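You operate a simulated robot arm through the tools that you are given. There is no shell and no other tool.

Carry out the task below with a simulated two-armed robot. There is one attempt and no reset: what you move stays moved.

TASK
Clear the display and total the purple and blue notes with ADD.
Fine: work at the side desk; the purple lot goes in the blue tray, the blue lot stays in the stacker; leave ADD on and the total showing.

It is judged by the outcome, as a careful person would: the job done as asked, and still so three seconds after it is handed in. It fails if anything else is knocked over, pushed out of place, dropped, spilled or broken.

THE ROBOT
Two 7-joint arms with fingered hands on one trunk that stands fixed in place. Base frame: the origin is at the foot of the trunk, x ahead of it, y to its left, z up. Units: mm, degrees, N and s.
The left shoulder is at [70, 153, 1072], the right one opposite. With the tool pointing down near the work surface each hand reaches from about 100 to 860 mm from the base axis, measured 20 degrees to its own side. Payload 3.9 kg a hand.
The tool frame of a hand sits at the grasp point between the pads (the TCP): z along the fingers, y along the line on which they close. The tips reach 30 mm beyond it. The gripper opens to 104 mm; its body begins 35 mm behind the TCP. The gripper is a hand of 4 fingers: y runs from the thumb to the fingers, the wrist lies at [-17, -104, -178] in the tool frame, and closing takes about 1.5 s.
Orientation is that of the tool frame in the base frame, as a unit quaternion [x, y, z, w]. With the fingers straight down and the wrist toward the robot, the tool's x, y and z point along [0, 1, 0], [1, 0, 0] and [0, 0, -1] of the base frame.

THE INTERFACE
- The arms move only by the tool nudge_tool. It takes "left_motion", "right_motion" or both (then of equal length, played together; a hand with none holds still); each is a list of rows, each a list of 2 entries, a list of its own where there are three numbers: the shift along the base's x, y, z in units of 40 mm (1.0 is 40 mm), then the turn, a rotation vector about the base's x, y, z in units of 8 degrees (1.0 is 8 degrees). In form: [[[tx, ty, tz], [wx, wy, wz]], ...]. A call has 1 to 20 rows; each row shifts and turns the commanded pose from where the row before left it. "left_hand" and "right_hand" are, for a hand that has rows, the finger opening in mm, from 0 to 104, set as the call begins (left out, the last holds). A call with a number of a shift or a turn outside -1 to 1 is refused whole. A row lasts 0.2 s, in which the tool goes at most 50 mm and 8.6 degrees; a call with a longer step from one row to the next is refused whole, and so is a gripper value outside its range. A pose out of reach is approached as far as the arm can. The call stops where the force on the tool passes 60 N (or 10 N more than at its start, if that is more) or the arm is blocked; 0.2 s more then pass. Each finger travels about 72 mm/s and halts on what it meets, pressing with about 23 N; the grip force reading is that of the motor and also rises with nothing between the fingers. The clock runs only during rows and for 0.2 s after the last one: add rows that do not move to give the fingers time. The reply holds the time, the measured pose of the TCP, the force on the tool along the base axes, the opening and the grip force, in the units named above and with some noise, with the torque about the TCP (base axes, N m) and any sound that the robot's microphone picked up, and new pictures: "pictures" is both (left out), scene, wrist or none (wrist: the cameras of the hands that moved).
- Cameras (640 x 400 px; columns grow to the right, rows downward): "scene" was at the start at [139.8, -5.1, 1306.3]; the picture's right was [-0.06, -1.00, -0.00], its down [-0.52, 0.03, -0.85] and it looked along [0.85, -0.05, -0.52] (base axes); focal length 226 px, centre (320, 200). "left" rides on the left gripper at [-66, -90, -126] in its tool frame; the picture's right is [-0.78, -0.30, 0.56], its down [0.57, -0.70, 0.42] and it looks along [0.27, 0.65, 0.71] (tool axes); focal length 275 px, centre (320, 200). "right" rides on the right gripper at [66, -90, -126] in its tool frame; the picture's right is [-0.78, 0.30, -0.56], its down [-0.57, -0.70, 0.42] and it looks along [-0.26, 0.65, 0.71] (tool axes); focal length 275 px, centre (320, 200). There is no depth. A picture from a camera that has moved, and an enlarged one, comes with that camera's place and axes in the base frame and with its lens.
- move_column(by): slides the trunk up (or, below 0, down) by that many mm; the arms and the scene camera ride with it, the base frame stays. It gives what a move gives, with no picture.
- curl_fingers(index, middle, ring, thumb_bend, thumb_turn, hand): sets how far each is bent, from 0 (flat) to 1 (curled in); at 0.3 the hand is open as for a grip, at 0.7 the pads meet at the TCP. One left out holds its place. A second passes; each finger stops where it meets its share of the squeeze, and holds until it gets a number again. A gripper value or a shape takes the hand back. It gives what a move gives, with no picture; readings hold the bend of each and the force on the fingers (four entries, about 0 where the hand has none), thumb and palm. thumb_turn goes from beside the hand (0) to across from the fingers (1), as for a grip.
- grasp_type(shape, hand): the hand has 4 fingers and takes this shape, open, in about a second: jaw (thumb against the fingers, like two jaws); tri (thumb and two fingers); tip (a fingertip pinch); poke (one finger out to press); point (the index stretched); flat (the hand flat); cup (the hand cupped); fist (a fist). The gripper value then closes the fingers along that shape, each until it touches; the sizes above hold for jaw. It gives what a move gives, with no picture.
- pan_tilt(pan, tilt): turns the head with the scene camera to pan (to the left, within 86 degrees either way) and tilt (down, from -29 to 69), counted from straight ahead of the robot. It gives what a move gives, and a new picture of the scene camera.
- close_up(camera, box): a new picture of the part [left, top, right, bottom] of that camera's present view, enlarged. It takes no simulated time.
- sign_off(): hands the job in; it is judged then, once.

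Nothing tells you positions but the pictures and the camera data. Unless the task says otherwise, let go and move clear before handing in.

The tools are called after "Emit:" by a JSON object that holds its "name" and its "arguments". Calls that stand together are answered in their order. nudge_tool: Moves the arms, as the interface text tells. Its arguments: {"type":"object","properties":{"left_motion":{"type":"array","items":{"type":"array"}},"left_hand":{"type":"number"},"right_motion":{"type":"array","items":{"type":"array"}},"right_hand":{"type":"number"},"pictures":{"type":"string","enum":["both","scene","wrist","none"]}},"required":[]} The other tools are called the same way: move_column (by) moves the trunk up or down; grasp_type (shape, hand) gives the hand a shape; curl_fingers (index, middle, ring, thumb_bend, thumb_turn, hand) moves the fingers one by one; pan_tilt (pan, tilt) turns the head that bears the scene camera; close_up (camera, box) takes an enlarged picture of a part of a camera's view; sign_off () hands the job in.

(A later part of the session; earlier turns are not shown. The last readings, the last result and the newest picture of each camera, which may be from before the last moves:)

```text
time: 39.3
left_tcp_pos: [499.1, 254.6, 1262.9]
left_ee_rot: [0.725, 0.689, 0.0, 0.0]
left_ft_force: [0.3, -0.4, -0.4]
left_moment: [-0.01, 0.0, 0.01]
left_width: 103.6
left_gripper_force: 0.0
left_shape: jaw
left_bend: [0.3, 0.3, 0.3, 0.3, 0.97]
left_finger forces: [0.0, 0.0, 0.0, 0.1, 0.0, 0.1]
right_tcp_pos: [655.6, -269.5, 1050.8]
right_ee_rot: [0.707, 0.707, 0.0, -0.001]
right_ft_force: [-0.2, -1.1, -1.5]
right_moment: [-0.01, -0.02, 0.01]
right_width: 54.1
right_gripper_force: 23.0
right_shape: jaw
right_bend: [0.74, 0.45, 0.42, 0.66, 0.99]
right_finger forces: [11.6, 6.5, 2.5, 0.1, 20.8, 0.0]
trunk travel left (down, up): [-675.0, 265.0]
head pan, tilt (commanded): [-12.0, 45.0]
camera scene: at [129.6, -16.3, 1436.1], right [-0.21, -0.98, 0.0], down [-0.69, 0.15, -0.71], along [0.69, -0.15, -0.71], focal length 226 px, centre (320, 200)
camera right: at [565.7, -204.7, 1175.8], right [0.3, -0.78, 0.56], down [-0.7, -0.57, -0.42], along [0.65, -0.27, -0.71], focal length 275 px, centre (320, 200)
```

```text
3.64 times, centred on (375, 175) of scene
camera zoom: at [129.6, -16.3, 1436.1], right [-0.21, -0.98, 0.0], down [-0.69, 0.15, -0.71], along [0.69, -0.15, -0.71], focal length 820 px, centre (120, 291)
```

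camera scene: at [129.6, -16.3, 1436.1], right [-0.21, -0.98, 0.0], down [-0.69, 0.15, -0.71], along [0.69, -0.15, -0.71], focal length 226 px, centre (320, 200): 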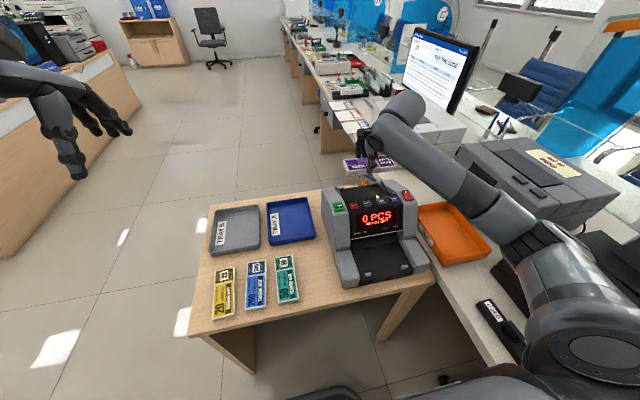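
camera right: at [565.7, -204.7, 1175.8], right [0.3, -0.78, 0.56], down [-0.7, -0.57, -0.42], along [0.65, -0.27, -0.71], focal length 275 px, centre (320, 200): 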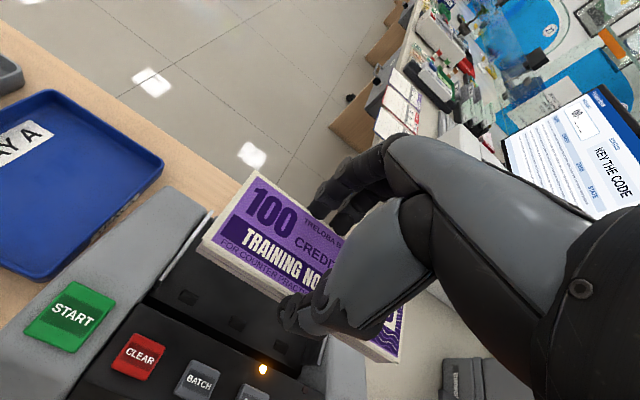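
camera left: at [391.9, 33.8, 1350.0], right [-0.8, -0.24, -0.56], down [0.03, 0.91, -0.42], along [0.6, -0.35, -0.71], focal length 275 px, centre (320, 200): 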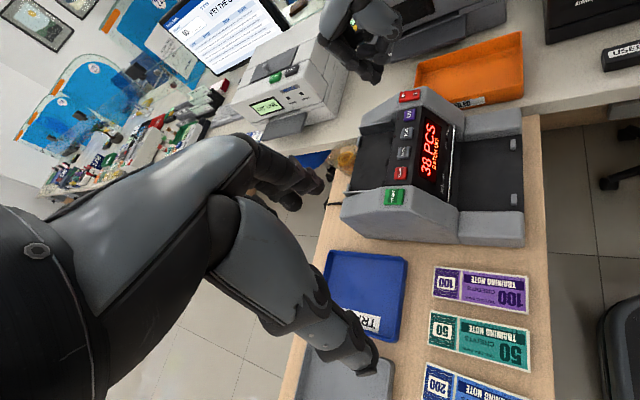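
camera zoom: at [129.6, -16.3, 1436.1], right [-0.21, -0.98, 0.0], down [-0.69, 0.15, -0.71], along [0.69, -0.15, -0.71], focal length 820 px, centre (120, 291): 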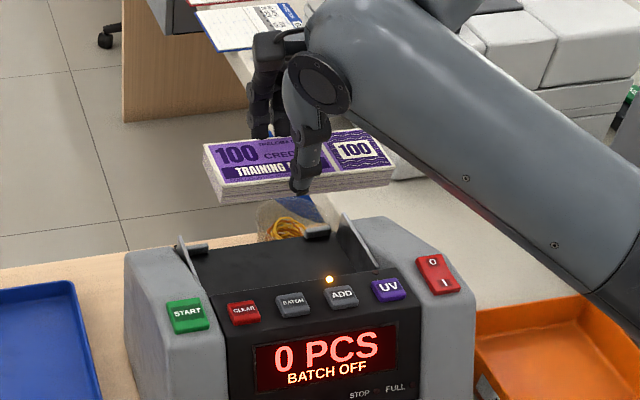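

The guides are near y=-201 and -369, so the hopper centre is near -285. I will shift the stack by (+5,-4) mm, lower it to about 50 mm above the plate and check.

Emit:
{"name": "nudge_tool", "arguments": {"right_motion": [[[0.07, -0.05, -0.5], [0, 0, 0]], [[0.07, -0.05, -0.7], [0, 0, 0]], [[0, 0, -0.6], [0, 0, 0]], [[0, 0, -0.3], [0, 0, 0]], [[0, 0, 0], [0, 0, 0]]], "pictures": "wrist"}}

Emit:
{"name": "close_up", "arguments": {"camera": "right", "box": [60, 160, 420, 400]}}

Emit:
{"name": "close_up", "arguments": {"camera": "scene", "box": [310, 130, 440, 240]}}

```text
time: 40.5
left_tcp_pos: [498.7, 253.4, 1262.1]
left_ee_rot: [0.725, 0.689, 0.0, 0.0]
left_ft_force: [-0.5, -0.8, -0.6]
left_moment: [0.02, -0.02, 0.04]
left_width: 103.7
left_gripper_force: 0.0
left_shape: jaw
left_bend: [0.3, 0.3, 0.3, 0.3, 0.97]
left_finger forces: [0.0, 0.0, 0.1, 0.0, 0.1, 0.1]
right_tcp_pos: [660.8, -275.1, 965.6]
right_ee_rot: [0.707, 0.707, 0.0, 0.0]
right_ft_force: [-0.8, -0.7, 0.0]
right_moment: [0.01, 0.02, 0.03]
right_width: 54.0
right_gripper_force: 23.1
right_shape: jaw
right_bend: [0.74, 0.45, 0.42, 0.66, 0.99]
right_finger forces: [11.6, 6.5, 2.5, 0.0, 20.7, 0.0]
trunk travel left (down, up): [-675.0, 265.0]
head pan, tilt (commanded): [-12.0, 45.0]
camera right: at [571.0, -210.7, 1090.7], right [0.3, -0.78, 0.56], down [-0.7, -0.57, -0.42], along [0.65, -0.26, -0.71], focal length 275 px, centre (320, 200)
```

right: 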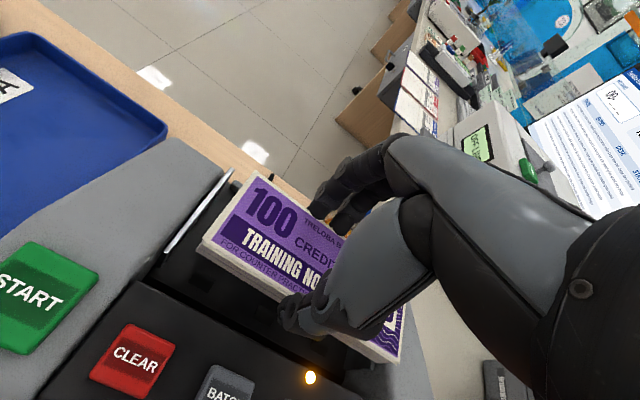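

```text
1.67 times, centred on (240, 280) of right
camera zoom: at [571.0, -210.7, 1090.7], right [0.3, -0.78, 0.56], down [-0.7, -0.57, -0.42], along [0.65, -0.26, -0.71], focal length 459 px, centre (453, 67)
```

zoom: 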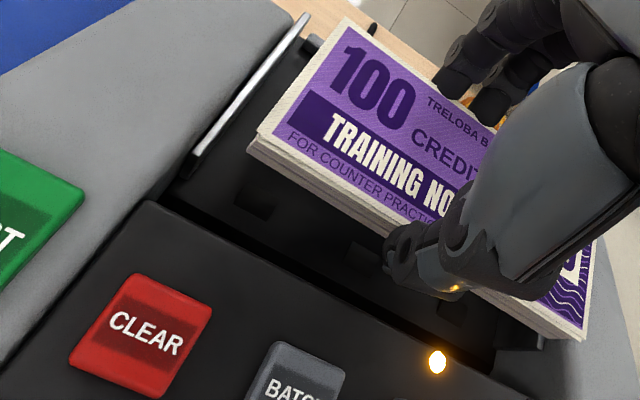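

```text
3.64 times, centred on (375, 185) of scene
camera zoom: at [129.8, -16.4, 1436.0], right [-0.21, -0.98, 0.0], down [-0.69, 0.15, -0.71], along [0.69, -0.15, -0.71], focal length 820 px, centre (120, 254)
```

zoom: 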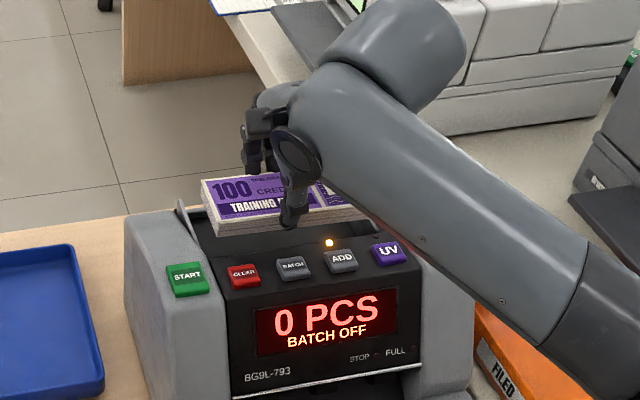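

The stack sits between the guides with about 10 mm spare at each end. I will lower it slowly into the hopper.

Emit:
{"name": "nudge_tool", "arguments": {"right_motion": [[[0, 0, -0.3], [0, 0, 0]], [[0, 0, -0.3], [0, 0, 0]], [[0, 0, -0.2], [0, 0, 0]], [[0, 0, -0.1], [0, 0, 0]], [[0, 0, -0.05], [0, 0, 0]], [[0, 0, 0], [0, 0, 0]]], "pictures": "wrist"}}

Emit:
{"name": "close_up", "arguments": {"camera": "right", "box": [60, 160, 420, 400]}}

Emit:
{"name": "close_up", "arguments": {"camera": "scene", "box": [310, 130, 440, 240]}}

```text
time: 41.9
left_tcp_pos: [499.7, 253.8, 1263.3]
left_ee_rot: [0.725, 0.688, 0.0, 0.0]
left_ft_force: [0.3, 0.0, -0.7]
left_moment: [0.0, 0.01, 0.0]
left_width: 103.5
left_gripper_force: 0.0
left_shape: jaw
left_bend: [0.3, 0.3, 0.3, 0.3, 0.97]
left_finger forces: [0.0, 0.0, 0.1, 0.1, 0.0, 0.0]
right_tcp_pos: [661.1, -275.9, 927.8]
right_ee_rot: [0.707, 0.707, 0.0, 0.0]
right_ft_force: [0.6, 0.1, -1.2]
right_moment: [-0.01, 0.01, 0.04]
right_width: 54.2
right_gripper_force: 23.1
right_shape: jaw
right_bend: [0.74, 0.45, 0.42, 0.66, 0.99]
right_finger forces: [11.6, 6.4, 2.5, 0.0, 20.8, 0.0]
trunk travel left (down, up): [-675.0, 265.0]
head pan, tilt (commanded): [-12.0, 45.0]
camera right: at [571.2, -211.6, 1052.8], right [0.3, -0.78, 0.56], down [-0.7, -0.57, -0.42], along [0.65, -0.26, -0.71], focal length 275 px, centre (320, 200)
```

right: 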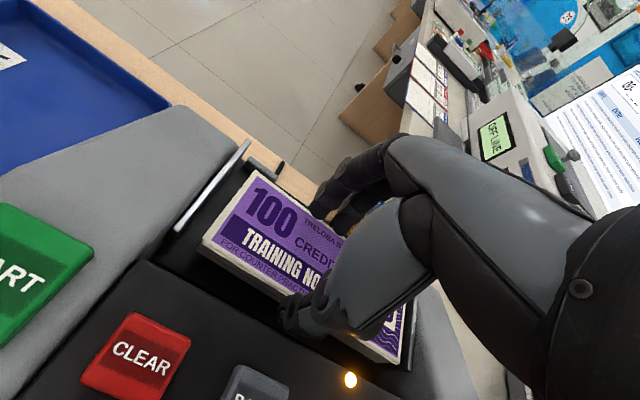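

```text
1.67 times, centred on (240, 280) of right
camera zoom: at [571.2, -211.6, 1052.8], right [0.3, -0.78, 0.56], down [-0.7, -0.57, -0.42], along [0.65, -0.26, -0.71], focal length 459 px, centre (453, 67)
```

zoom: 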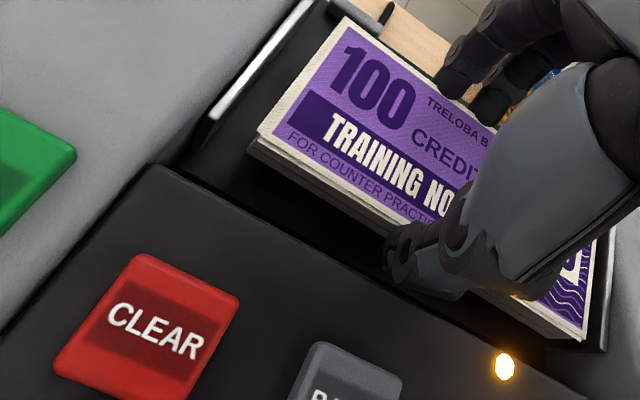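

```text
3.64 times, centred on (375, 185) of scene
camera zoom: at [129.9, -16.4, 1436.0], right [-0.21, -0.98, 0.0], down [-0.69, 0.15, -0.71], along [0.69, -0.15, -0.71], focal length 820 px, centre (120, 254)
```

zoom: 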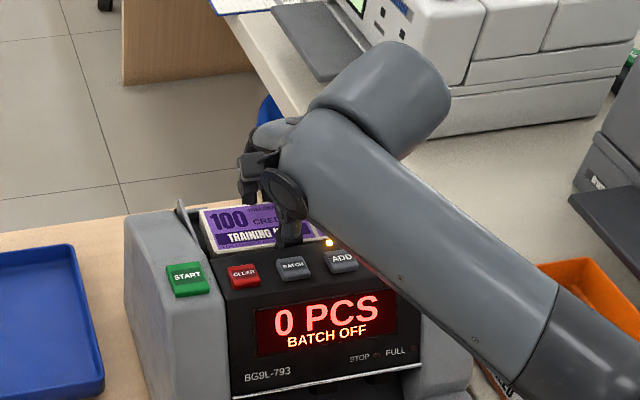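

The stack is between the guides. I will continue down in 2 mm steps until it touches the plate.

Emit:
{"name": "nudge_tool", "arguments": {"right_motion": [[[0, 0.02, -0.05], [0, 0, 0]], [[0, 0.02, -0.05], [0, 0, 0]], [[0, 0, -0.05], [0, 0, 0]], [[0, 0, -0.05], [0, 0, 0]], [[0, 0, 0], [0, 0, 0]]], "pictures": "none"}}

```text
time: 43.1
left_tcp_pos: [499.5, 254.4, 1263.6]
left_ee_rot: [0.726, 0.688, 0.0, -0.001]
left_ft_force: [-0.1, -0.2, -1.0]
left_moment: [0.02, 0.02, -0.01]
left_width: 103.4
left_gripper_force: 0.1
left_shape: jaw
left_bend: [0.3, 0.3, 0.3, 0.3, 0.97]
left_finger forces: [0.0, 0.1, 0.0, 0.1, 0.0, 0.1]
right_tcp_pos: [660.9, -274.8, 920.0]
right_ee_rot: [0.707, 0.708, 0.0, 0.0]
right_ft_force: [0.0, 0.3, -0.9]
right_moment: [0.04, 0.02, -0.02]
right_width: 53.9
right_gripper_force: 22.9
right_shape: jaw
right_bend: [0.74, 0.45, 0.42, 0.66, 0.99]
right_finger forces: [11.6, 6.4, 2.5, 0.1, 20.8, 0.0]
trunk travel left (down, up): [-675.0, 265.0]
head pan, tilt (commanded): [-12.0, 45.0]
```

Emit:
{"name": "nudge_tool", "arguments": {"right_motion": [[[0, 0, -0.05], [0, 0, 0]], [[0, 0, -0.05], [0, 0, 0]], [[0, 0, 0], [0, 0, 0]]], "pictures": "wrist"}}

Emit:
{"name": "close_up", "arguments": {"camera": "right", "box": [160, 130, 440, 390]}}

```text
time: 43.9
left_tcp_pos: [499.7, 254.0, 1262.3]
left_ee_rot: [0.724, 0.689, -0.001, 0.0]
left_ft_force: [-0.2, -0.7, 0.7]
left_moment: [-0.03, 0.0, 0.01]
left_width: 103.6
left_gripper_force: 0.1
left_shape: jaw
left_bend: [0.3, 0.3, 0.3, 0.3, 0.97]
left_finger forces: [0.1, 0.0, 0.1, 0.0, 0.0, 0.1]
right_tcp_pos: [661.1, -274.3, 915.9]
right_ee_rot: [0.706, 0.708, 0.0, -0.001]
right_ft_force: [0.3, 0.1, -1.2]
right_moment: [0.02, 0.0, 0.0]
right_width: 54.3
right_gripper_force: 22.7
right_shape: jaw
right_bend: [0.74, 0.45, 0.42, 0.66, 0.99]
right_finger forces: [11.6, 6.3, 2.8, 0.0, 20.9, 0.0]
trunk travel left (down, up): [-675.0, 265.0]
head pan, tilt (commanded): [-12.0, 45.0]
camera right: at [571.2, -209.2, 1041.3], right [0.3, -0.78, 0.56], down [-0.7, -0.57, -0.42], along [0.65, -0.26, -0.71], focal length 275 px, centre (320, 200)
```

right: 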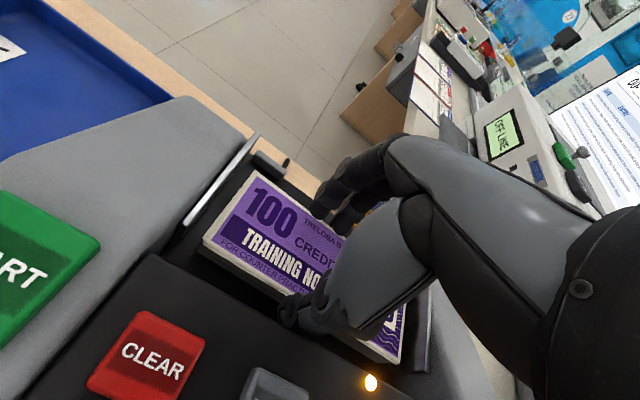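

```text
1.54 times, centred on (300, 260) of right
camera zoom: at [571.2, -209.2, 1041.3], right [0.3, -0.78, 0.56], down [-0.7, -0.57, -0.42], along [0.65, -0.26, -0.71], focal length 424 px, centre (351, 108)
```

zoom: 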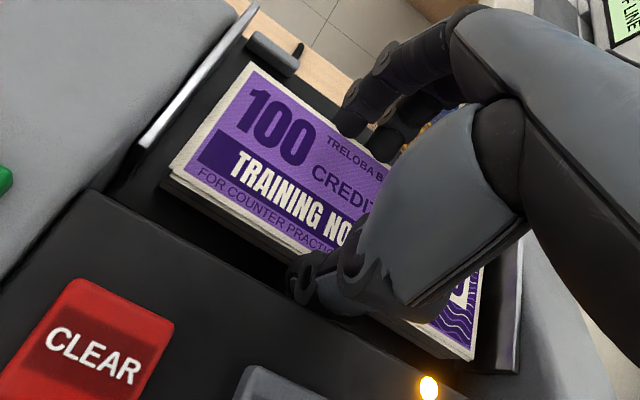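

There is no contact yet, so I will keep lowering in small steps.

Emit:
{"name": "nudge_tool", "arguments": {"right_motion": [[[0, 0, -0.05], [0, 0, 0]], [[0, 0, -0.05], [0, 0, 0]], [[0, 0, 0], [0, 0, 0]]], "pictures": "none"}}

```text
time: 44.7
left_tcp_pos: [498.6, 254.6, 1262.7]
left_ee_rot: [0.725, 0.689, 0.0, 0.001]
left_ft_force: [-0.2, 0.6, 0.3]
left_moment: [0.0, 0.03, 0.02]
left_width: 103.7
left_gripper_force: 0.0
left_shape: jaw
left_bend: [0.3, 0.3, 0.3, 0.3, 0.97]
left_finger forces: [0.1, 0.1, 0.0, 0.0, 0.1, 0.0]
right_tcp_pos: [660.6, -273.5, 915.9]
right_ee_rot: [0.707, 0.707, 0.002, 0.001]
right_ft_force: [1.3, -1.0, 8.8]
right_moment: [-0.09, -0.02, 0.02]
right_width: 54.1
right_gripper_force: 23.2
right_shape: jaw
right_bend: [0.74, 0.45, 0.42, 0.66, 0.99]
right_finger forces: [12.3, 7.0, 4.1, 0.0, 21.8, 0.0]
trunk travel left (down, up): [-675.0, 265.0]
head pan, tilt (commanded): [-12.0, 45.0]
```

The stack has touched the plate at 9 N. I will back off slightly and open the hand a little to let go.

Emit:
{"name": "nudge_tool", "arguments": {"right_motion": [[[0, 0, 0.06], [0, 0, 0]], [[0, 0, 0], [0, 0, 0]]], "pictures": "none"}}

Emit:
{"name": "nudge_tool", "arguments": {"right_motion": [[[0, 0, 0], [0, 0, 0]], [[0, 0, 0], [0, 0, 0]], [[0, 0, 0], [0, 0, 0]], [[0, 0, 0], [0, 0, 0]]], "right_hand": 70, "pictures": "wrist"}}

Emit:
{"name": "close_up", "arguments": {"camera": "right", "box": [160, 130, 440, 390]}}

```text
time: 45.3
left_tcp_pos: [499.5, 254.7, 1263.4]
left_ee_rot: [0.725, 0.688, 0.0, 0.001]
left_ft_force: [-0.1, 0.2, 0.0]
left_moment: [0.0, 0.01, 0.02]
left_width: 103.8
left_gripper_force: 0.0
left_shape: jaw
left_bend: [0.3, 0.3, 0.3, 0.3, 0.97]
left_finger forces: [0.1, 0.0, 0.0, 0.0, 0.0, 0.0]
right_tcp_pos: [661.3, -273.9, 915.6]
right_ee_rot: [0.707, 0.707, 0.0, 0.0]
right_ft_force: [1.7, -1.1, 4.6]
right_moment: [-0.07, -0.07, 0.05]
right_width: 54.2
right_gripper_force: 22.9
right_shape: jaw
right_bend: [0.74, 0.45, 0.42, 0.66, 0.99]
right_finger forces: [12.4, 7.3, 3.9, 0.0, 21.5, 0.0]
trunk travel left (down, up): [-675.0, 265.0]
head pan, tilt (commanded): [-12.0, 45.0]
```

```text
time: 46.3
left_tcp_pos: [499.9, 254.9, 1262.4]
left_ee_rot: [0.724, 0.69, 0.0, 0.0]
left_ft_force: [-1.3, -0.8, -0.4]
left_moment: [0.0, -0.01, 0.03]
left_width: 103.7
left_gripper_force: 0.1
left_shape: jaw
left_bend: [0.3, 0.3, 0.3, 0.3, 0.97]
left_finger forces: [0.0, 0.0, 0.1, 0.1, 0.0, 0.1]
right_tcp_pos: [661.5, -275.1, 915.4]
right_ee_rot: [0.706, 0.708, -0.001, -0.001]
right_ft_force: [0.8, 0.0, 0.1]
right_moment: [0.01, -0.05, -0.05]
right_width: 69.0
right_gripper_force: 0.1
right_shape: jaw
right_bend: [0.28, 0.38, 0.35, 0.59, 0.99]
right_finger forces: [0.1, 0.0, 0.0, 0.0, 1.1, 0.1]
trunk travel left (down, up): [-675.0, 265.0]
head pan, tilt (commanded): [-12.0, 45.0]
camera right: at [571.4, -208.8, 1039.1], right [0.3, -0.78, 0.56], down [-0.7, -0.57, -0.42], along [0.65, -0.26, -0.71], focal length 275 px, centre (320, 200)
```

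right: 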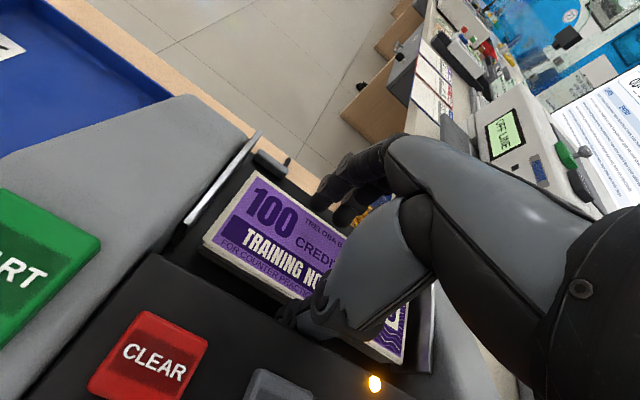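

```text
1.54 times, centred on (300, 260) of right
camera zoom: at [571.4, -208.8, 1039.1], right [0.3, -0.78, 0.56], down [-0.7, -0.57, -0.42], along [0.65, -0.26, -0.71], focal length 424 px, centre (351, 108)
```

zoom: 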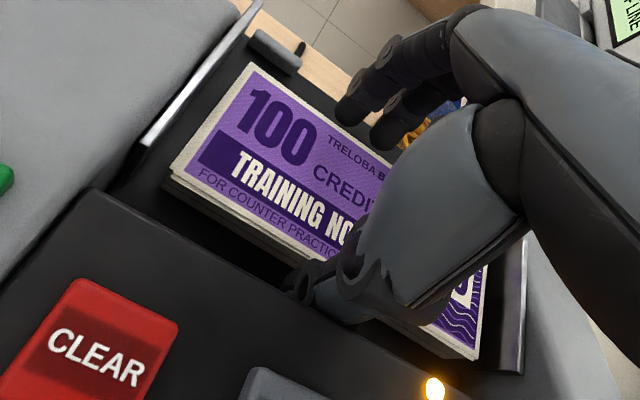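

Purple is released in the hopper. I will lift the hand straight up and check.

Emit:
{"name": "nudge_tool", "arguments": {"right_motion": [[[0.03, 0, 0.2], [0, 0, 0]], [[0, 0, 0.4], [0, 0, 0]], [[0, 0, 0.8], [0, 0, 0]], [[0, 0, 0.9], [0, 0, 0]], [[0, 0, 0.9], [0, 0, 0]], [[0, 0, 0], [0, 0, 0]]], "pictures": "both"}}

Emit:
{"name": "close_up", "arguments": {"camera": "right", "box": [60, 160, 420, 400]}}

Emit:
{"name": "close_up", "arguments": {"camera": "scene", "box": [310, 150, 440, 290]}}

```text
time: 47.7
left_tcp_pos: [499.4, 253.9, 1262.5]
left_ee_rot: [0.725, 0.689, 0.001, 0.0]
left_ft_force: [-0.2, 0.7, -0.8]
left_moment: [0.0, -0.02, 0.0]
left_width: 103.8
left_gripper_force: 0.2
left_shape: jaw
left_bend: [0.3, 0.3, 0.3, 0.3, 0.97]
left_finger forces: [0.0, 0.1, 0.0, 0.0, 0.0, 0.0]
right_tcp_pos: [664.3, -275.9, 1044.1]
right_ee_rot: [0.707, 0.708, 0.0, 0.0]
right_ft_force: [-0.6, 0.7, -0.8]
right_moment: [0.01, 0.0, -0.03]
right_width: 69.6
right_gripper_force: 0.0
right_shape: jaw
right_bend: [0.28, 0.38, 0.35, 0.59, 0.99]
right_finger forces: [0.0, 0.0, 0.0, 0.1, 0.0, 0.0]
trunk travel left (down, up): [-675.0, 265.0]
head pan, tilt (commanded): [-12.0, 45.0]
camera scene: at [129.9, -16.5, 1436.0], right [-0.21, -0.98, 0.0], down [-0.69, 0.15, -0.71], along [0.69, -0.15, -0.71], focal length 226 px, centre (320, 200)
camera right: at [573.9, -210.4, 1168.6], right [0.3, -0.78, 0.56], down [-0.7, -0.57, -0.42], along [0.65, -0.26, -0.71], focal length 275 px, centre (320, 200)
```

scene: 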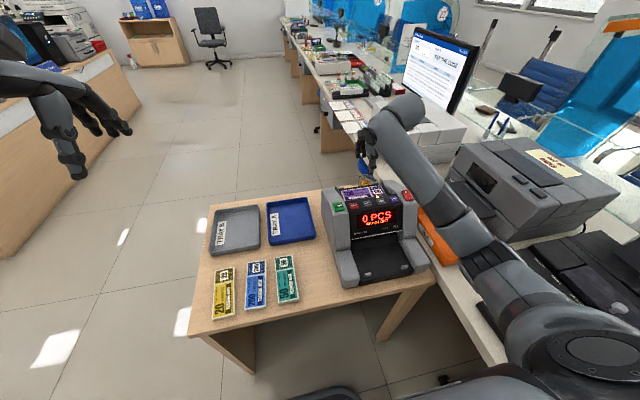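
right: 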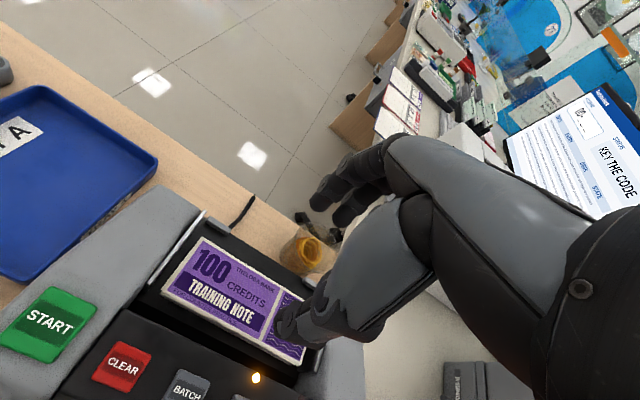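

```text
1.67 times, centred on (240, 280) of right
camera zoom: at [573.9, -210.4, 1168.6], right [0.3, -0.78, 0.56], down [-0.7, -0.57, -0.42], along [0.65, -0.26, -0.71], focal length 459 px, centre (453, 67)
```

zoom: 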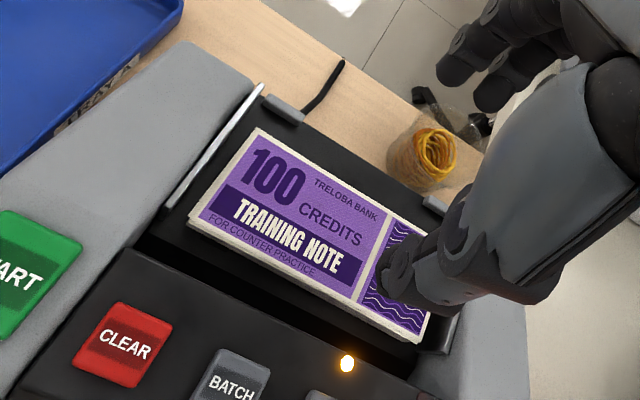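

```text
2.86 times, centred on (375, 220) of scene
camera zoom: at [129.9, -16.5, 1436.0], right [-0.21, -0.98, 0.0], down [-0.69, 0.15, -0.71], along [0.69, -0.15, -0.71], focal length 644 px, centre (163, 143)
```

zoom: 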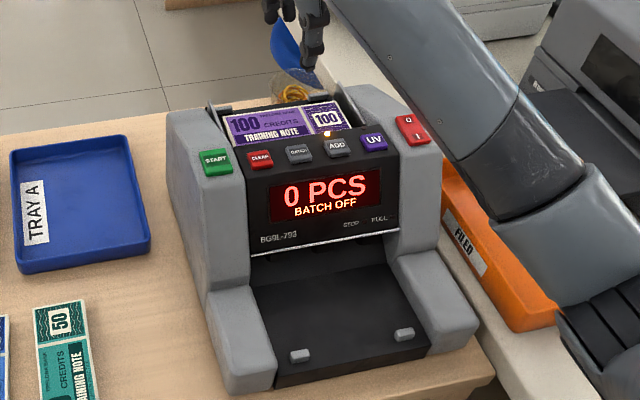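

Purple lies flat in the hopper and the display still reads 0 PCS, so START is needed. I will move the right hand above START and shape the index for pressing.

Emit:
{"name": "nudge_tool", "arguments": {"right_motion": [[[-0.65, 0.61, 0], [0, 0, 0]], [[-0.65, 0.61, 0], [0, 0, 0]], [[-0.65, 0.61, 0], [0, 0, 0]], [[-0.65, 0.61, 0], [0, 0, 0]], [[0, 0, 0], [0, 0, 0]]], "pictures": "none"}}

Emit:
{"name": "grasp_type", "arguments": {"shape": "poke", "hand": "right"}}

Emit:
{"name": "curl_fingers", "arguments": {"hand": "right", "index": 0.6, "middle": 1.0, "ring": 1.0}}

Emit:
{"name": "close_up", "arguments": {"camera": "right", "box": [60, 120, 420, 400]}}

Emit:
{"name": "close_up", "arguments": {"camera": "scene", "box": [310, 130, 440, 240]}}

```text
time: 48.9
left_tcp_pos: [499.4, 254.5, 1262.4]
left_ee_rot: [0.725, 0.689, 0.0, 0.0]
left_ft_force: [0.3, 0.1, -0.3]
left_moment: [0.02, 0.01, -0.01]
left_width: 103.5
left_gripper_force: 0.0
left_shape: jaw
left_bend: [0.3, 0.3, 0.3, 0.3, 0.97]
left_finger forces: [0.0, 0.1, 0.1, 0.0, 0.0, 0.1]
right_tcp_pos: [558.4, -177.7, 1043.0]
right_ee_rot: [0.707, 0.707, -0.001, -0.001]
right_ft_force: [0.7, -0.5, 0.8]
right_moment: [-0.01, 0.03, -0.01]
right_width: 69.8
right_gripper_force: 0.1
right_shape: jaw
right_bend: [0.28, 0.38, 0.35, 0.59, 0.99]
right_finger forces: [0.1, 0.0, 0.0, 0.1, 0.0, 0.1]
trunk travel left (down, up): [-675.0, 265.0]
head pan, tilt (commanded): [-12.0, 45.0]
```

```text
time: 49.8
left_tcp_pos: [499.0, 254.0, 1262.8]
left_ee_rot: [0.725, 0.689, 0.0, 0.0]
left_ft_force: [-1.1, 0.0, -0.3]
left_moment: [0.01, -0.02, 0.02]
left_width: 103.4
left_gripper_force: 0.0
left_shape: jaw
left_bend: [0.3, 0.3, 0.3, 0.3, 0.97]
left_finger forces: [0.1, 0.1, 0.0, 0.1, 0.1, 0.0]
right_tcp_pos: [558.8, -178.7, 1042.9]
right_ee_rot: [0.707, 0.707, 0.0, 0.001]
right_ft_force: [-0.2, 0.2, 0.2]
right_moment: [0.01, -0.03, 0.0]
right_width: 0.0
right_gripper_force: 0.1
right_shape: poke
right_bend: [0.7, 0.7, 0.99, 1.0, 1.0]
right_finger forces: [0.0, 0.1, 0.0, 0.0, 0.0, 0.0]
trunk travel left (down, up): [-675.0, 265.0]
head pan, tilt (commanded): [-12.0, 45.0]
```

```text
time: 50.8
left_tcp_pos: [499.0, 253.7, 1264.2]
left_ee_rot: [0.725, 0.689, 0.0, 0.0]
left_ft_force: [-0.5, -0.1, -0.5]
left_moment: [-0.01, -0.05, -0.02]
left_width: 103.5
left_gripper_force: 0.0
left_shape: jaw
left_bend: [0.3, 0.3, 0.3, 0.3, 0.97]
left_finger forces: [0.0, 0.1, 0.0, 0.1, 0.1, 0.1]
right_tcp_pos: [558.7, -177.4, 1041.6]
right_ee_rot: [0.707, 0.707, 0.0, 0.001]
right_ft_force: [-0.2, -0.4, -0.3]
right_moment: [0.0, 0.01, 0.0]
right_width: 37.8
right_gripper_force: 0.1
right_shape: fingers
right_bend: [0.6, 1.0, 1.0, 1.0, 1.0]
right_finger forces: [0.0, 0.0, 0.0, 0.1, 0.0, 0.0]
trunk travel left (down, up): [-675.0, 265.0]
head pan, tilt (commanded): [-12.0, 45.0]
```

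```text
1.43 times, centred on (240, 260) of right
camera zoom: at [468.5, -112.7, 1167.3], right [0.3, -0.78, 0.56], down [-0.7, -0.57, -0.42], along [0.65, -0.26, -0.71], focal length 393 px, centre (434, 114)
```

zoom: 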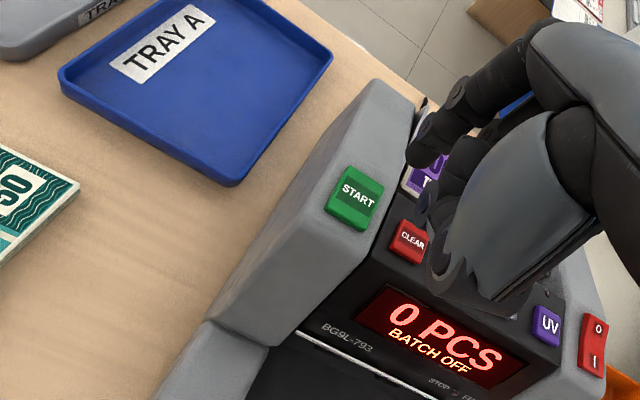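

```text
3.64 times, centred on (375, 185) of scene
camera zoom: at [129.7, -16.2, 1436.0], right [-0.21, -0.98, 0.0], down [-0.69, 0.15, -0.71], along [0.69, -0.15, -0.71], focal length 820 px, centre (120, 254)
```

zoom: 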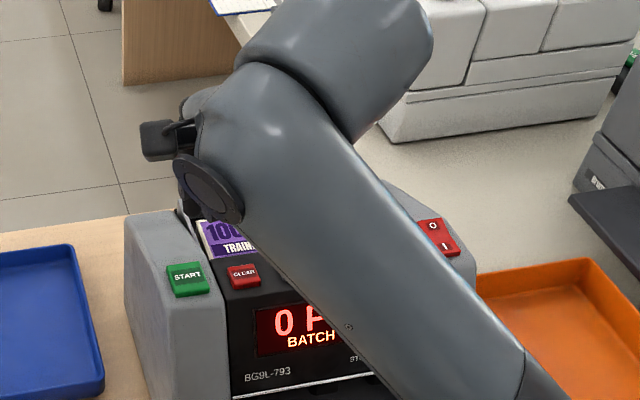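

START is at about (580,-170) and the index tip is right above it. I will go down and press.

Emit:
{"name": "nudge_tool", "arguments": {"right_motion": [[[0, 0, -0.7], [0, 0, 0]], [[0, 0, -0.6], [0, 0, 0]], [[0, 0, -0.15], [0, 0, 0]], [[0, 0, -0.06], [0, 0, 0]], [[0, 0, -0.06], [0, 0, 0]], [[0, 0, -0.05], [0, 0, 0]], [[0, 0, 0], [0, 0, 0]]], "pictures": "wrist"}}

```text
time: 52.4
left_tcp_pos: [498.8, 253.9, 1262.5]
left_ee_rot: [0.724, 0.69, 0.0, 0.0]
left_ft_force: [-0.1, 0.8, -0.2]
left_moment: [0.03, -0.01, 0.0]
left_width: 103.6
left_gripper_force: 0.0
left_shape: jaw
left_bend: [0.3, 0.3, 0.3, 0.3, 0.97]
left_finger forces: [0.0, 0.0, 0.0, 0.0, 0.1, 0.0]
right_tcp_pos: [558.0, -177.4, 977.9]
right_ee_rot: [0.707, 0.708, 0.0, 0.0]
right_ft_force: [-0.1, 0.4, -0.5]
right_moment: [0.0, -0.02, 0.0]
right_width: 37.7
right_gripper_force: 0.1
right_shape: fingers
right_bend: [0.6, 1.0, 1.0, 1.0, 1.0]
right_finger forces: [0.0, 0.1, 0.1, 0.0, 0.1, 0.0]
trunk travel left (down, up): [-675.0, 265.0]
head pan, tilt (commanded): [-12.0, 45.0]
camera right: at [468.4, -112.3, 1102.9], right [0.3, -0.78, 0.56], down [-0.7, -0.57, -0.42], along [0.65, -0.26, -0.71], focal length 275 px, centre (320, 200)
```

right: 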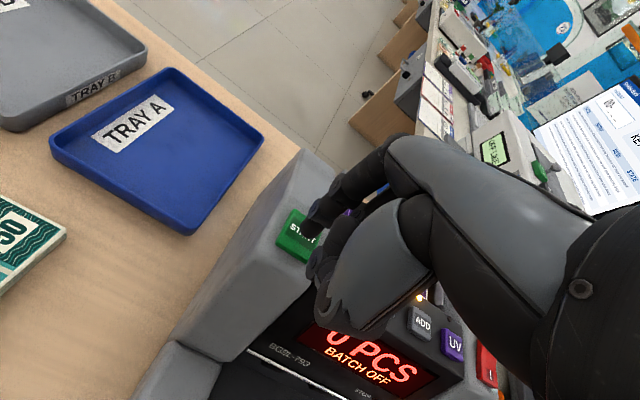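

Emit:
{"name": "nudge_tool", "arguments": {"right_motion": [[[0, 0, -0.05], [0, 0, 0]], [[0, 0, -0.05], [0, 0, 0]], [[0, 0, -0.05], [0, 0, 0]], [[0, 0, -0.04], [0, 0, 0]], [[0, 0, -0.03], [0, 0, 0]], [[0, 0, 0], [0, 0, 0]]], "pictures": "wrist"}}

```text
time: 53.8
left_tcp_pos: [499.2, 254.9, 1263.1]
left_ee_rot: [0.725, 0.689, -0.001, 0.0]
left_ft_force: [-0.2, 0.2, -0.5]
left_moment: [0.02, 0.02, 0.03]
left_width: 103.7
left_gripper_force: 0.1
left_shape: jaw
left_bend: [0.3, 0.3, 0.3, 0.3, 0.97]
left_finger forces: [0.1, 0.0, 0.0, 0.1, 0.1, 0.0]
right_tcp_pos: [559.3, -176.0, 970.3]
right_ee_rot: [0.707, 0.707, 0.0, 0.0]
right_ft_force: [0.5, 0.2, 1.9]
right_moment: [-0.01, -0.07, 0.01]
right_width: 37.7
right_gripper_force: 1.4
right_shape: fingers
right_bend: [0.6, 1.0, 1.0, 1.0, 1.0]
right_finger forces: [1.5, 0.0, 0.0, 0.0, 0.0, 0.1]
trunk travel left (down, up): [-675.0, 265.0]
head pan, tilt (commanded): [-12.0, 45.0]
heard: click
camera right: at [468.6, -111.5, 1094.2], right [0.3, -0.78, 0.56], down [-0.7, -0.57, -0.42], along [0.65, -0.26, -0.71], focal length 275 px, centre (320, 200)
```

right: 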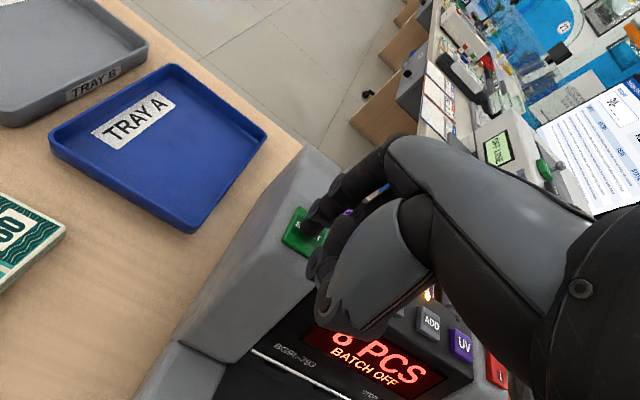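

START clicked and the count has begun. I will lift away and wait for it to finish.

Emit:
{"name": "nudge_tool", "arguments": {"right_motion": [[[0, 0, 0.4], [0, 0, 0]], [[0, 0, 0.8], [0, 0, 0]], [[-0.6, 0, 0.8], [0, 0, 0]], [[-0.9, 0, 0.6], [0, 0, 0]], [[-0.9, 0, 0.6], [0, 0, 0]], [[0, 0, 0], [0, 0, 0]], [[0, 0, 0], [0, 0, 0]], [[0, 0, 0], [0, 0, 0]], [[0, 0, 0], [0, 0, 0]], [[0, 0, 0], [0, 0, 0]]], "pictures": "both"}}

Emit:
{"name": "close_up", "arguments": {"camera": "scene", "box": [310, 150, 440, 290]}}

Emit:
{"name": "close_up", "arguments": {"camera": "right", "box": [60, 160, 420, 400]}}

```text
time: 56.0
left_tcp_pos: [498.7, 253.5, 1262.5]
left_ee_rot: [0.725, 0.689, -0.001, 0.0]
left_ft_force: [-0.2, -0.6, 1.1]
left_moment: [-0.01, 0.01, -0.01]
left_width: 103.9
left_gripper_force: 0.0
left_shape: jaw
left_bend: [0.3, 0.3, 0.3, 0.3, 0.97]
left_finger forces: [0.1, 0.1, 0.0, 0.1, 0.0, 0.0]
right_tcp_pos: [464.3, -176.3, 1099.8]
right_ee_rot: [0.707, 0.708, 0.001, -0.001]
right_ft_force: [-0.3, -0.3, 0.4]
right_moment: [-0.02, 0.01, 0.02]
right_width: 38.0
right_gripper_force: 0.2
right_shape: fingers
right_bend: [0.6, 1.0, 1.0, 1.0, 1.0]
right_finger forces: [0.0, 0.0, 0.1, 0.0, 0.1, 0.0]
trunk travel left (down, up): [-675.0, 265.0]
head pan, tilt (commanded): [-12.0, 45.0]
camera scene: at [129.6, -16.2, 1436.1], right [-0.21, -0.98, 0.0], down [-0.69, 0.15, -0.71], along [0.69, -0.15, -0.71], focal length 226 px, centre (320, 200)
camera right: at [373.7, -110.9, 1224.1], right [0.3, -0.78, 0.56], down [-0.7, -0.57, -0.43], along [0.65, -0.26, -0.71], focal length 275 px, centre (320, 200)
```

scene: 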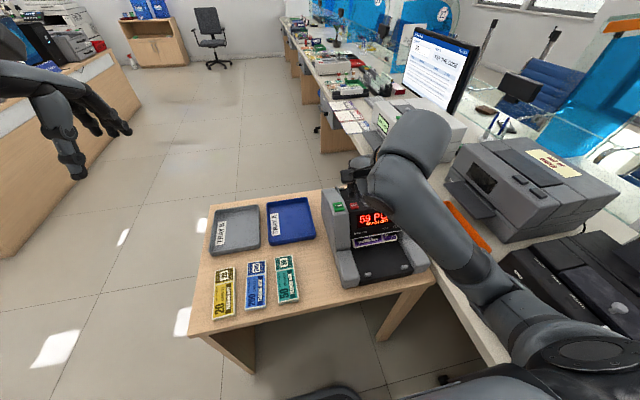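
right: 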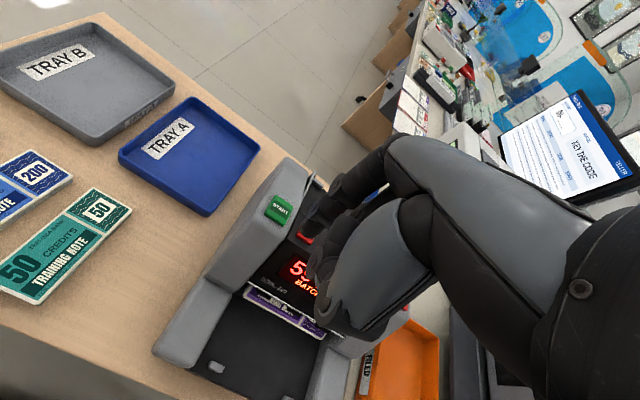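

```text
2.86 times, centred on (375, 220) of scene
camera zoom: at [129.6, -16.2, 1436.1], right [-0.21, -0.98, 0.0], down [-0.69, 0.15, -0.71], along [0.69, -0.15, -0.71], focal length 644 px, centre (163, 143)
```

zoom: 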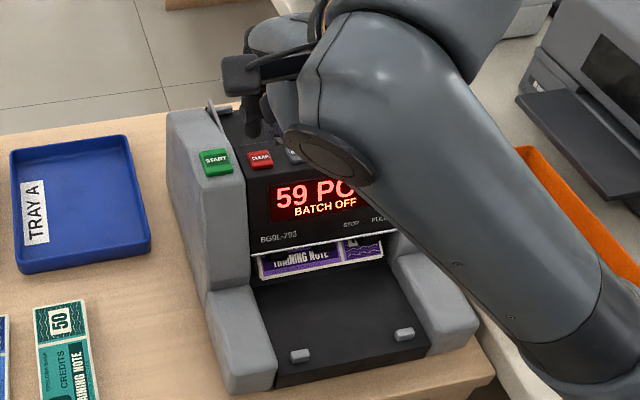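

```text
1.67 times, centred on (240, 280) of right
camera zoom: at [373.7, -110.9, 1224.1], right [0.3, -0.78, 0.56], down [-0.7, -0.57, -0.43], along [0.65, -0.26, -0.71], focal length 459 px, centre (453, 67)
```

zoom: 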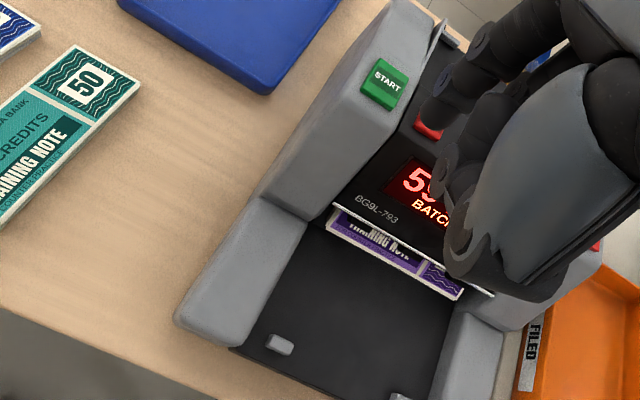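

The display reads 59 PCS and the notes are appearing in the stacker under the display. I will move the arm aside and look again.

Emit:
{"name": "nudge_tool", "arguments": {"right_motion": [[[-0.5, -0.8, 0.5], [0, 0, 0]], [[-0.5, -0.9, 0.3], [0, 0, 0]], [[-0.5, -0.9, 0.3], [0, 0, 0]], [[-0.5, -0.9, 0.2], [0, 0, 0]], [[0, -0.9, 0.2], [0, 0, 0]], [[0, -0.9, 0], [0, 0, 0]], [[0, 0, 0], [0, 0, 0]], [[0, 0, 0], [0, 0, 0]]], "pictures": "both"}}

Emit:
{"name": "close_up", "arguments": {"camera": "scene", "box": [310, 165, 440, 290]}}

```text
time: 57.8
left_tcp_pos: [499.1, 253.9, 1263.7]
left_ee_rot: [0.724, 0.69, 0.001, 0.0]
left_ft_force: [-0.4, -0.3, 0.2]
left_moment: [0.0, 0.0, -0.02]
left_width: 103.8
left_gripper_force: 0.1
left_shape: jaw
left_bend: [0.3, 0.3, 0.3, 0.3, 0.97]
left_finger forces: [0.0, 0.1, 0.1, 0.0, 0.0, 0.1]
right_tcp_pos: [448.8, -374.6, 1158.0]
right_ee_rot: [0.707, 0.708, 0.0, 0.0]
right_ft_force: [-0.4, -0.3, -0.6]
right_moment: [0.03, -0.02, 0.01]
right_width: 37.8
right_gripper_force: 0.1
right_shape: fingers
right_bend: [0.6, 1.0, 1.0, 1.0, 1.0]
right_finger forces: [0.0, 0.0, 0.0, 0.0, 0.1, 0.1]
right hand out of reach, approached as far as the arm can: row 1, 2, 3, 4
trunk travel left (down, up): [-675.0, 265.0]
head pan, tilt (commanded): [-12.0, 45.0]
camera scene: at [129.8, -16.2, 1436.0], right [-0.21, -0.98, 0.0], down [-0.69, 0.15, -0.71], along [0.69, -0.15, -0.71], focal length 226 px, centre (320, 200)
camera right: at [358.9, -310.1, 1281.9], right [0.3, -0.78, 0.56], down [-0.7, -0.57, -0.42], along [0.65, -0.26, -0.71], focal length 275 px, centre (320, 200)
```

scene: 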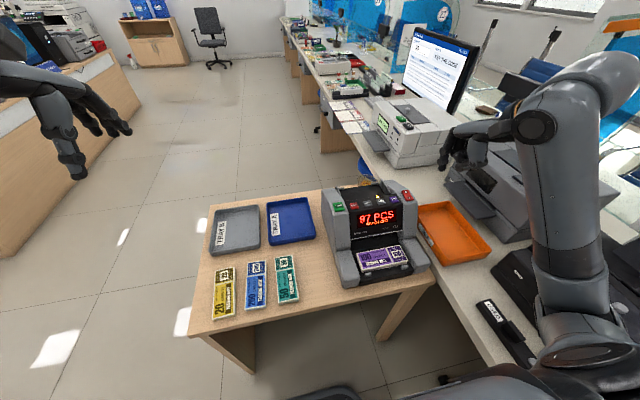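
right: 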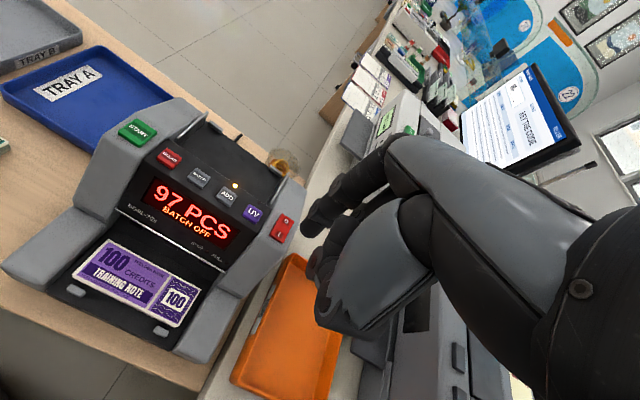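

```text
3.20 times, centred on (375, 228) of scene
camera zoom: at [129.8, -16.2, 1436.0], right [-0.21, -0.98, 0.0], down [-0.69, 0.15, -0.71], along [0.69, -0.15, -0.71], focal length 722 px, centre (144, 112)
```

zoom: 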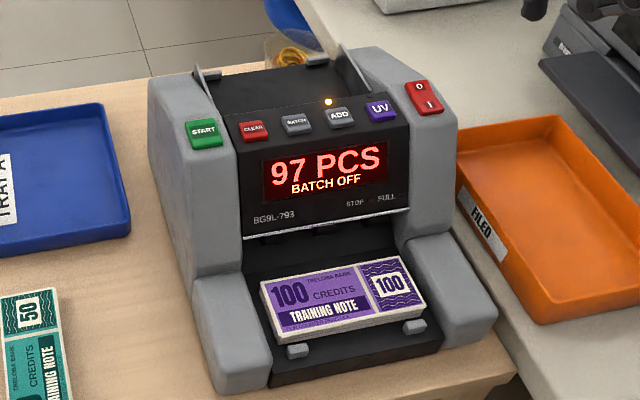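

The display shows 97 PCS and the purple stack has slid forward against the stacker pegs, leaving a gap behind it. I will zoom in to measure where it is.

Emit:
{"name": "close_up", "arguments": {"camera": "right", "box": [50, 200, 250, 360]}}

Emit:
{"name": "close_up", "arguments": {"camera": "scene", "box": [345, 230, 425, 290]}}

```text
2.50 times, centred on (150, 280) of right
camera zoom: at [358.9, -310.1, 1281.9], right [0.3, -0.78, 0.56], down [-0.7, -0.57, -0.42], along [0.65, -0.26, -0.71], focal length 688 px, centre (745, 0)
```

zoom: 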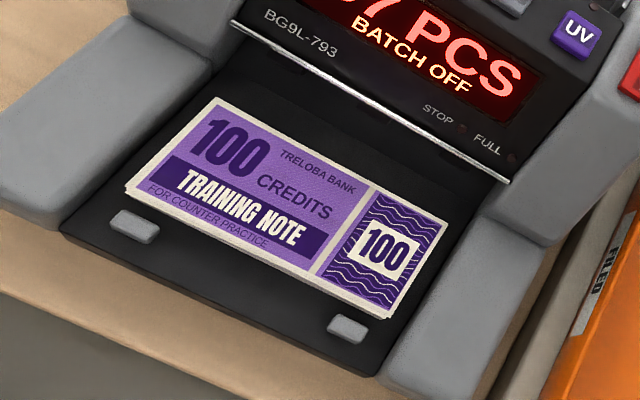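

```text
6.67 times, centred on (385, 260) of scene
camera zoom: at [129.8, -16.2, 1436.0], right [-0.21, -0.98, 0.0], down [-0.69, 0.15, -0.71], along [0.69, -0.15, -0.71], focal length 1503 px, centre (-113, -200)
```

zoom: 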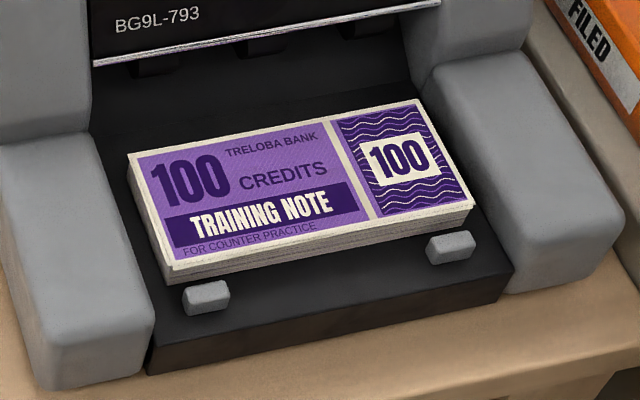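

The stack top runs from (429, z≈800) at the front to (484, z≈810) at the back, y -207 to -359, with about 18 mm behind it to the wall. I will bring the left camera back to its side view and reopen the right hand's jaw.

Emit:
{"name": "nudge_tool", "arguments": {"left_motion": [[[0, -0.9, -0.14], [0, 0, -0.875]], [[0, -0.9, -0.14], [0, 0, -0.875]], [[0, -0.9, -0.14], [0, 0, -0.875]], [[0, -0.9, -0.14], [0, 0, -0.875]], [[0, -0.9, -0.14], [0, 0, -0.875]], [[0, -0.9, -0.14], [0, 0, -0.875]], [[0, -0.8, -0.14], [0, 0, -0.8]], [[0, 0, 0], [0, 0, 0]]], "pictures": "wrist"}}

Emit:
{"name": "grasp_type", "arguments": {"shape": "jaw", "hand": "right"}}

```text
time: 59.6
left_tcp_pos: [499.7, 6.6, 1226.7]
left_ee_rot: [0.944, 0.331, 0.0, 0.0]
left_ft_force: [0.0, -0.3, 0.8]
left_moment: [-0.01, 0.0, -0.01]
left_width: 103.4
left_gripper_force: 0.1
left_shape: jaw
left_bend: [0.3, 0.3, 0.3, 0.3, 0.97]
left_finger forces: [0.0, 0.1, 0.0, 0.0, 0.0, 0.0]
right_tcp_pos: [447.5, -374.1, 1158.2]
right_ee_rot: [0.707, 0.707, 0.0, 0.0]
right_ft_force: [0.4, -0.1, 0.2]
right_moment: [0.02, -0.02, 0.0]
right_width: 37.5
right_gripper_force: 0.0
right_shape: fingers
right_bend: [0.6, 1.0, 1.0, 1.0, 1.0]
right_finger forces: [0.1, 0.0, 0.0, 0.0, 0.0, 0.0]
trunk travel left (down, up): [-675.0, 265.0]
head pan, tilt (commanded): [-12.0, 45.0]
camera left: at [390.8, 35.2, 1352.4], right [-0.79, -0.25, -0.56], down [0.01, 0.91, -0.43], along [0.61, -0.34, -0.71], focal length 275 px, centre (320, 200)
```

left: 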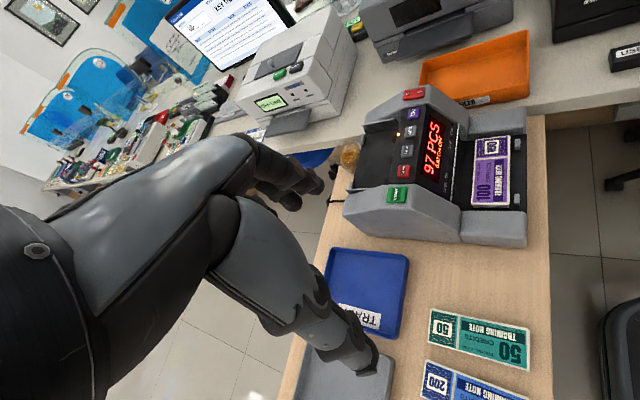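

```text
time: 60.5
left_tcp_pos: [498.1, 6.8, 1225.6]
left_ee_rot: [0.944, 0.331, 0.0, 0.001]
left_ft_force: [0.8, -1.1, -0.6]
left_moment: [0.03, 0.0, -0.03]
left_width: 103.7
left_gripper_force: 0.1
left_shape: jaw
left_bend: [0.3, 0.3, 0.3, 0.3, 0.97]
left_finger forces: [0.0, 0.0, 0.1, 0.0, 0.0, 0.1]
right_tcp_pos: [448.9, -375.3, 1156.3]
right_ee_rot: [0.707, 0.707, 0.0, 0.0]
right_ft_force: [0.6, -0.3, -0.7]
right_moment: [-0.01, 0.01, 0.01]
right_width: 103.8
right_gripper_force: 0.0
right_shape: jaw
right_bend: [0.3, 0.3, 0.3, 0.3, 0.97]
right_finger forces: [0.1, 0.1, 0.0, 0.1, 0.0, 0.1]
trunk travel left (down, up): [-675.0, 265.0]
head pan, tilt (commanded): [-12.0, 45.0]
```

Emit:
{"name": "close_up", "arguments": {"camera": "left", "box": [340, 80, 550, 260]}}

Emit:
{"name": "close_up", "arguments": {"camera": "left", "box": [420, 120, 530, 220]}}

```text
2.22 times, centred on (445, 170) of left
camera zoom: at [391.3, 34.5, 1352.2], right [-0.79, -0.25, -0.56], down [0.01, 0.91, -0.42], along [0.61, -0.34, -0.71], focal length 612 px, centre (42, 267)
```

zoom: 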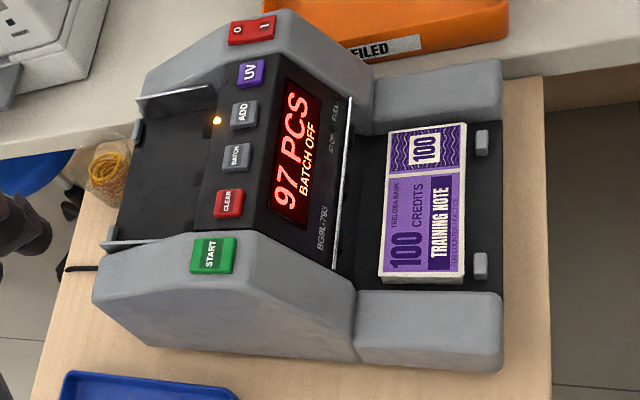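

```text
4.00 times, centred on (475, 170) of left
camera zoom: at [391.3, 34.5, 1352.2], right [-0.79, -0.25, -0.56], down [0.01, 0.91, -0.42], along [0.61, -0.34, -0.71], focal length 1101 px, centre (-300, 320)
```

zoom: 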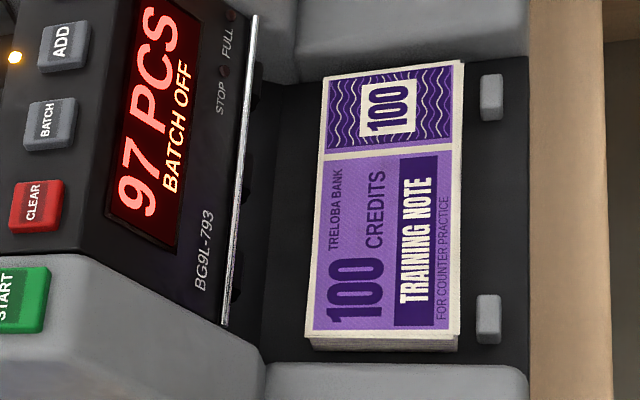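

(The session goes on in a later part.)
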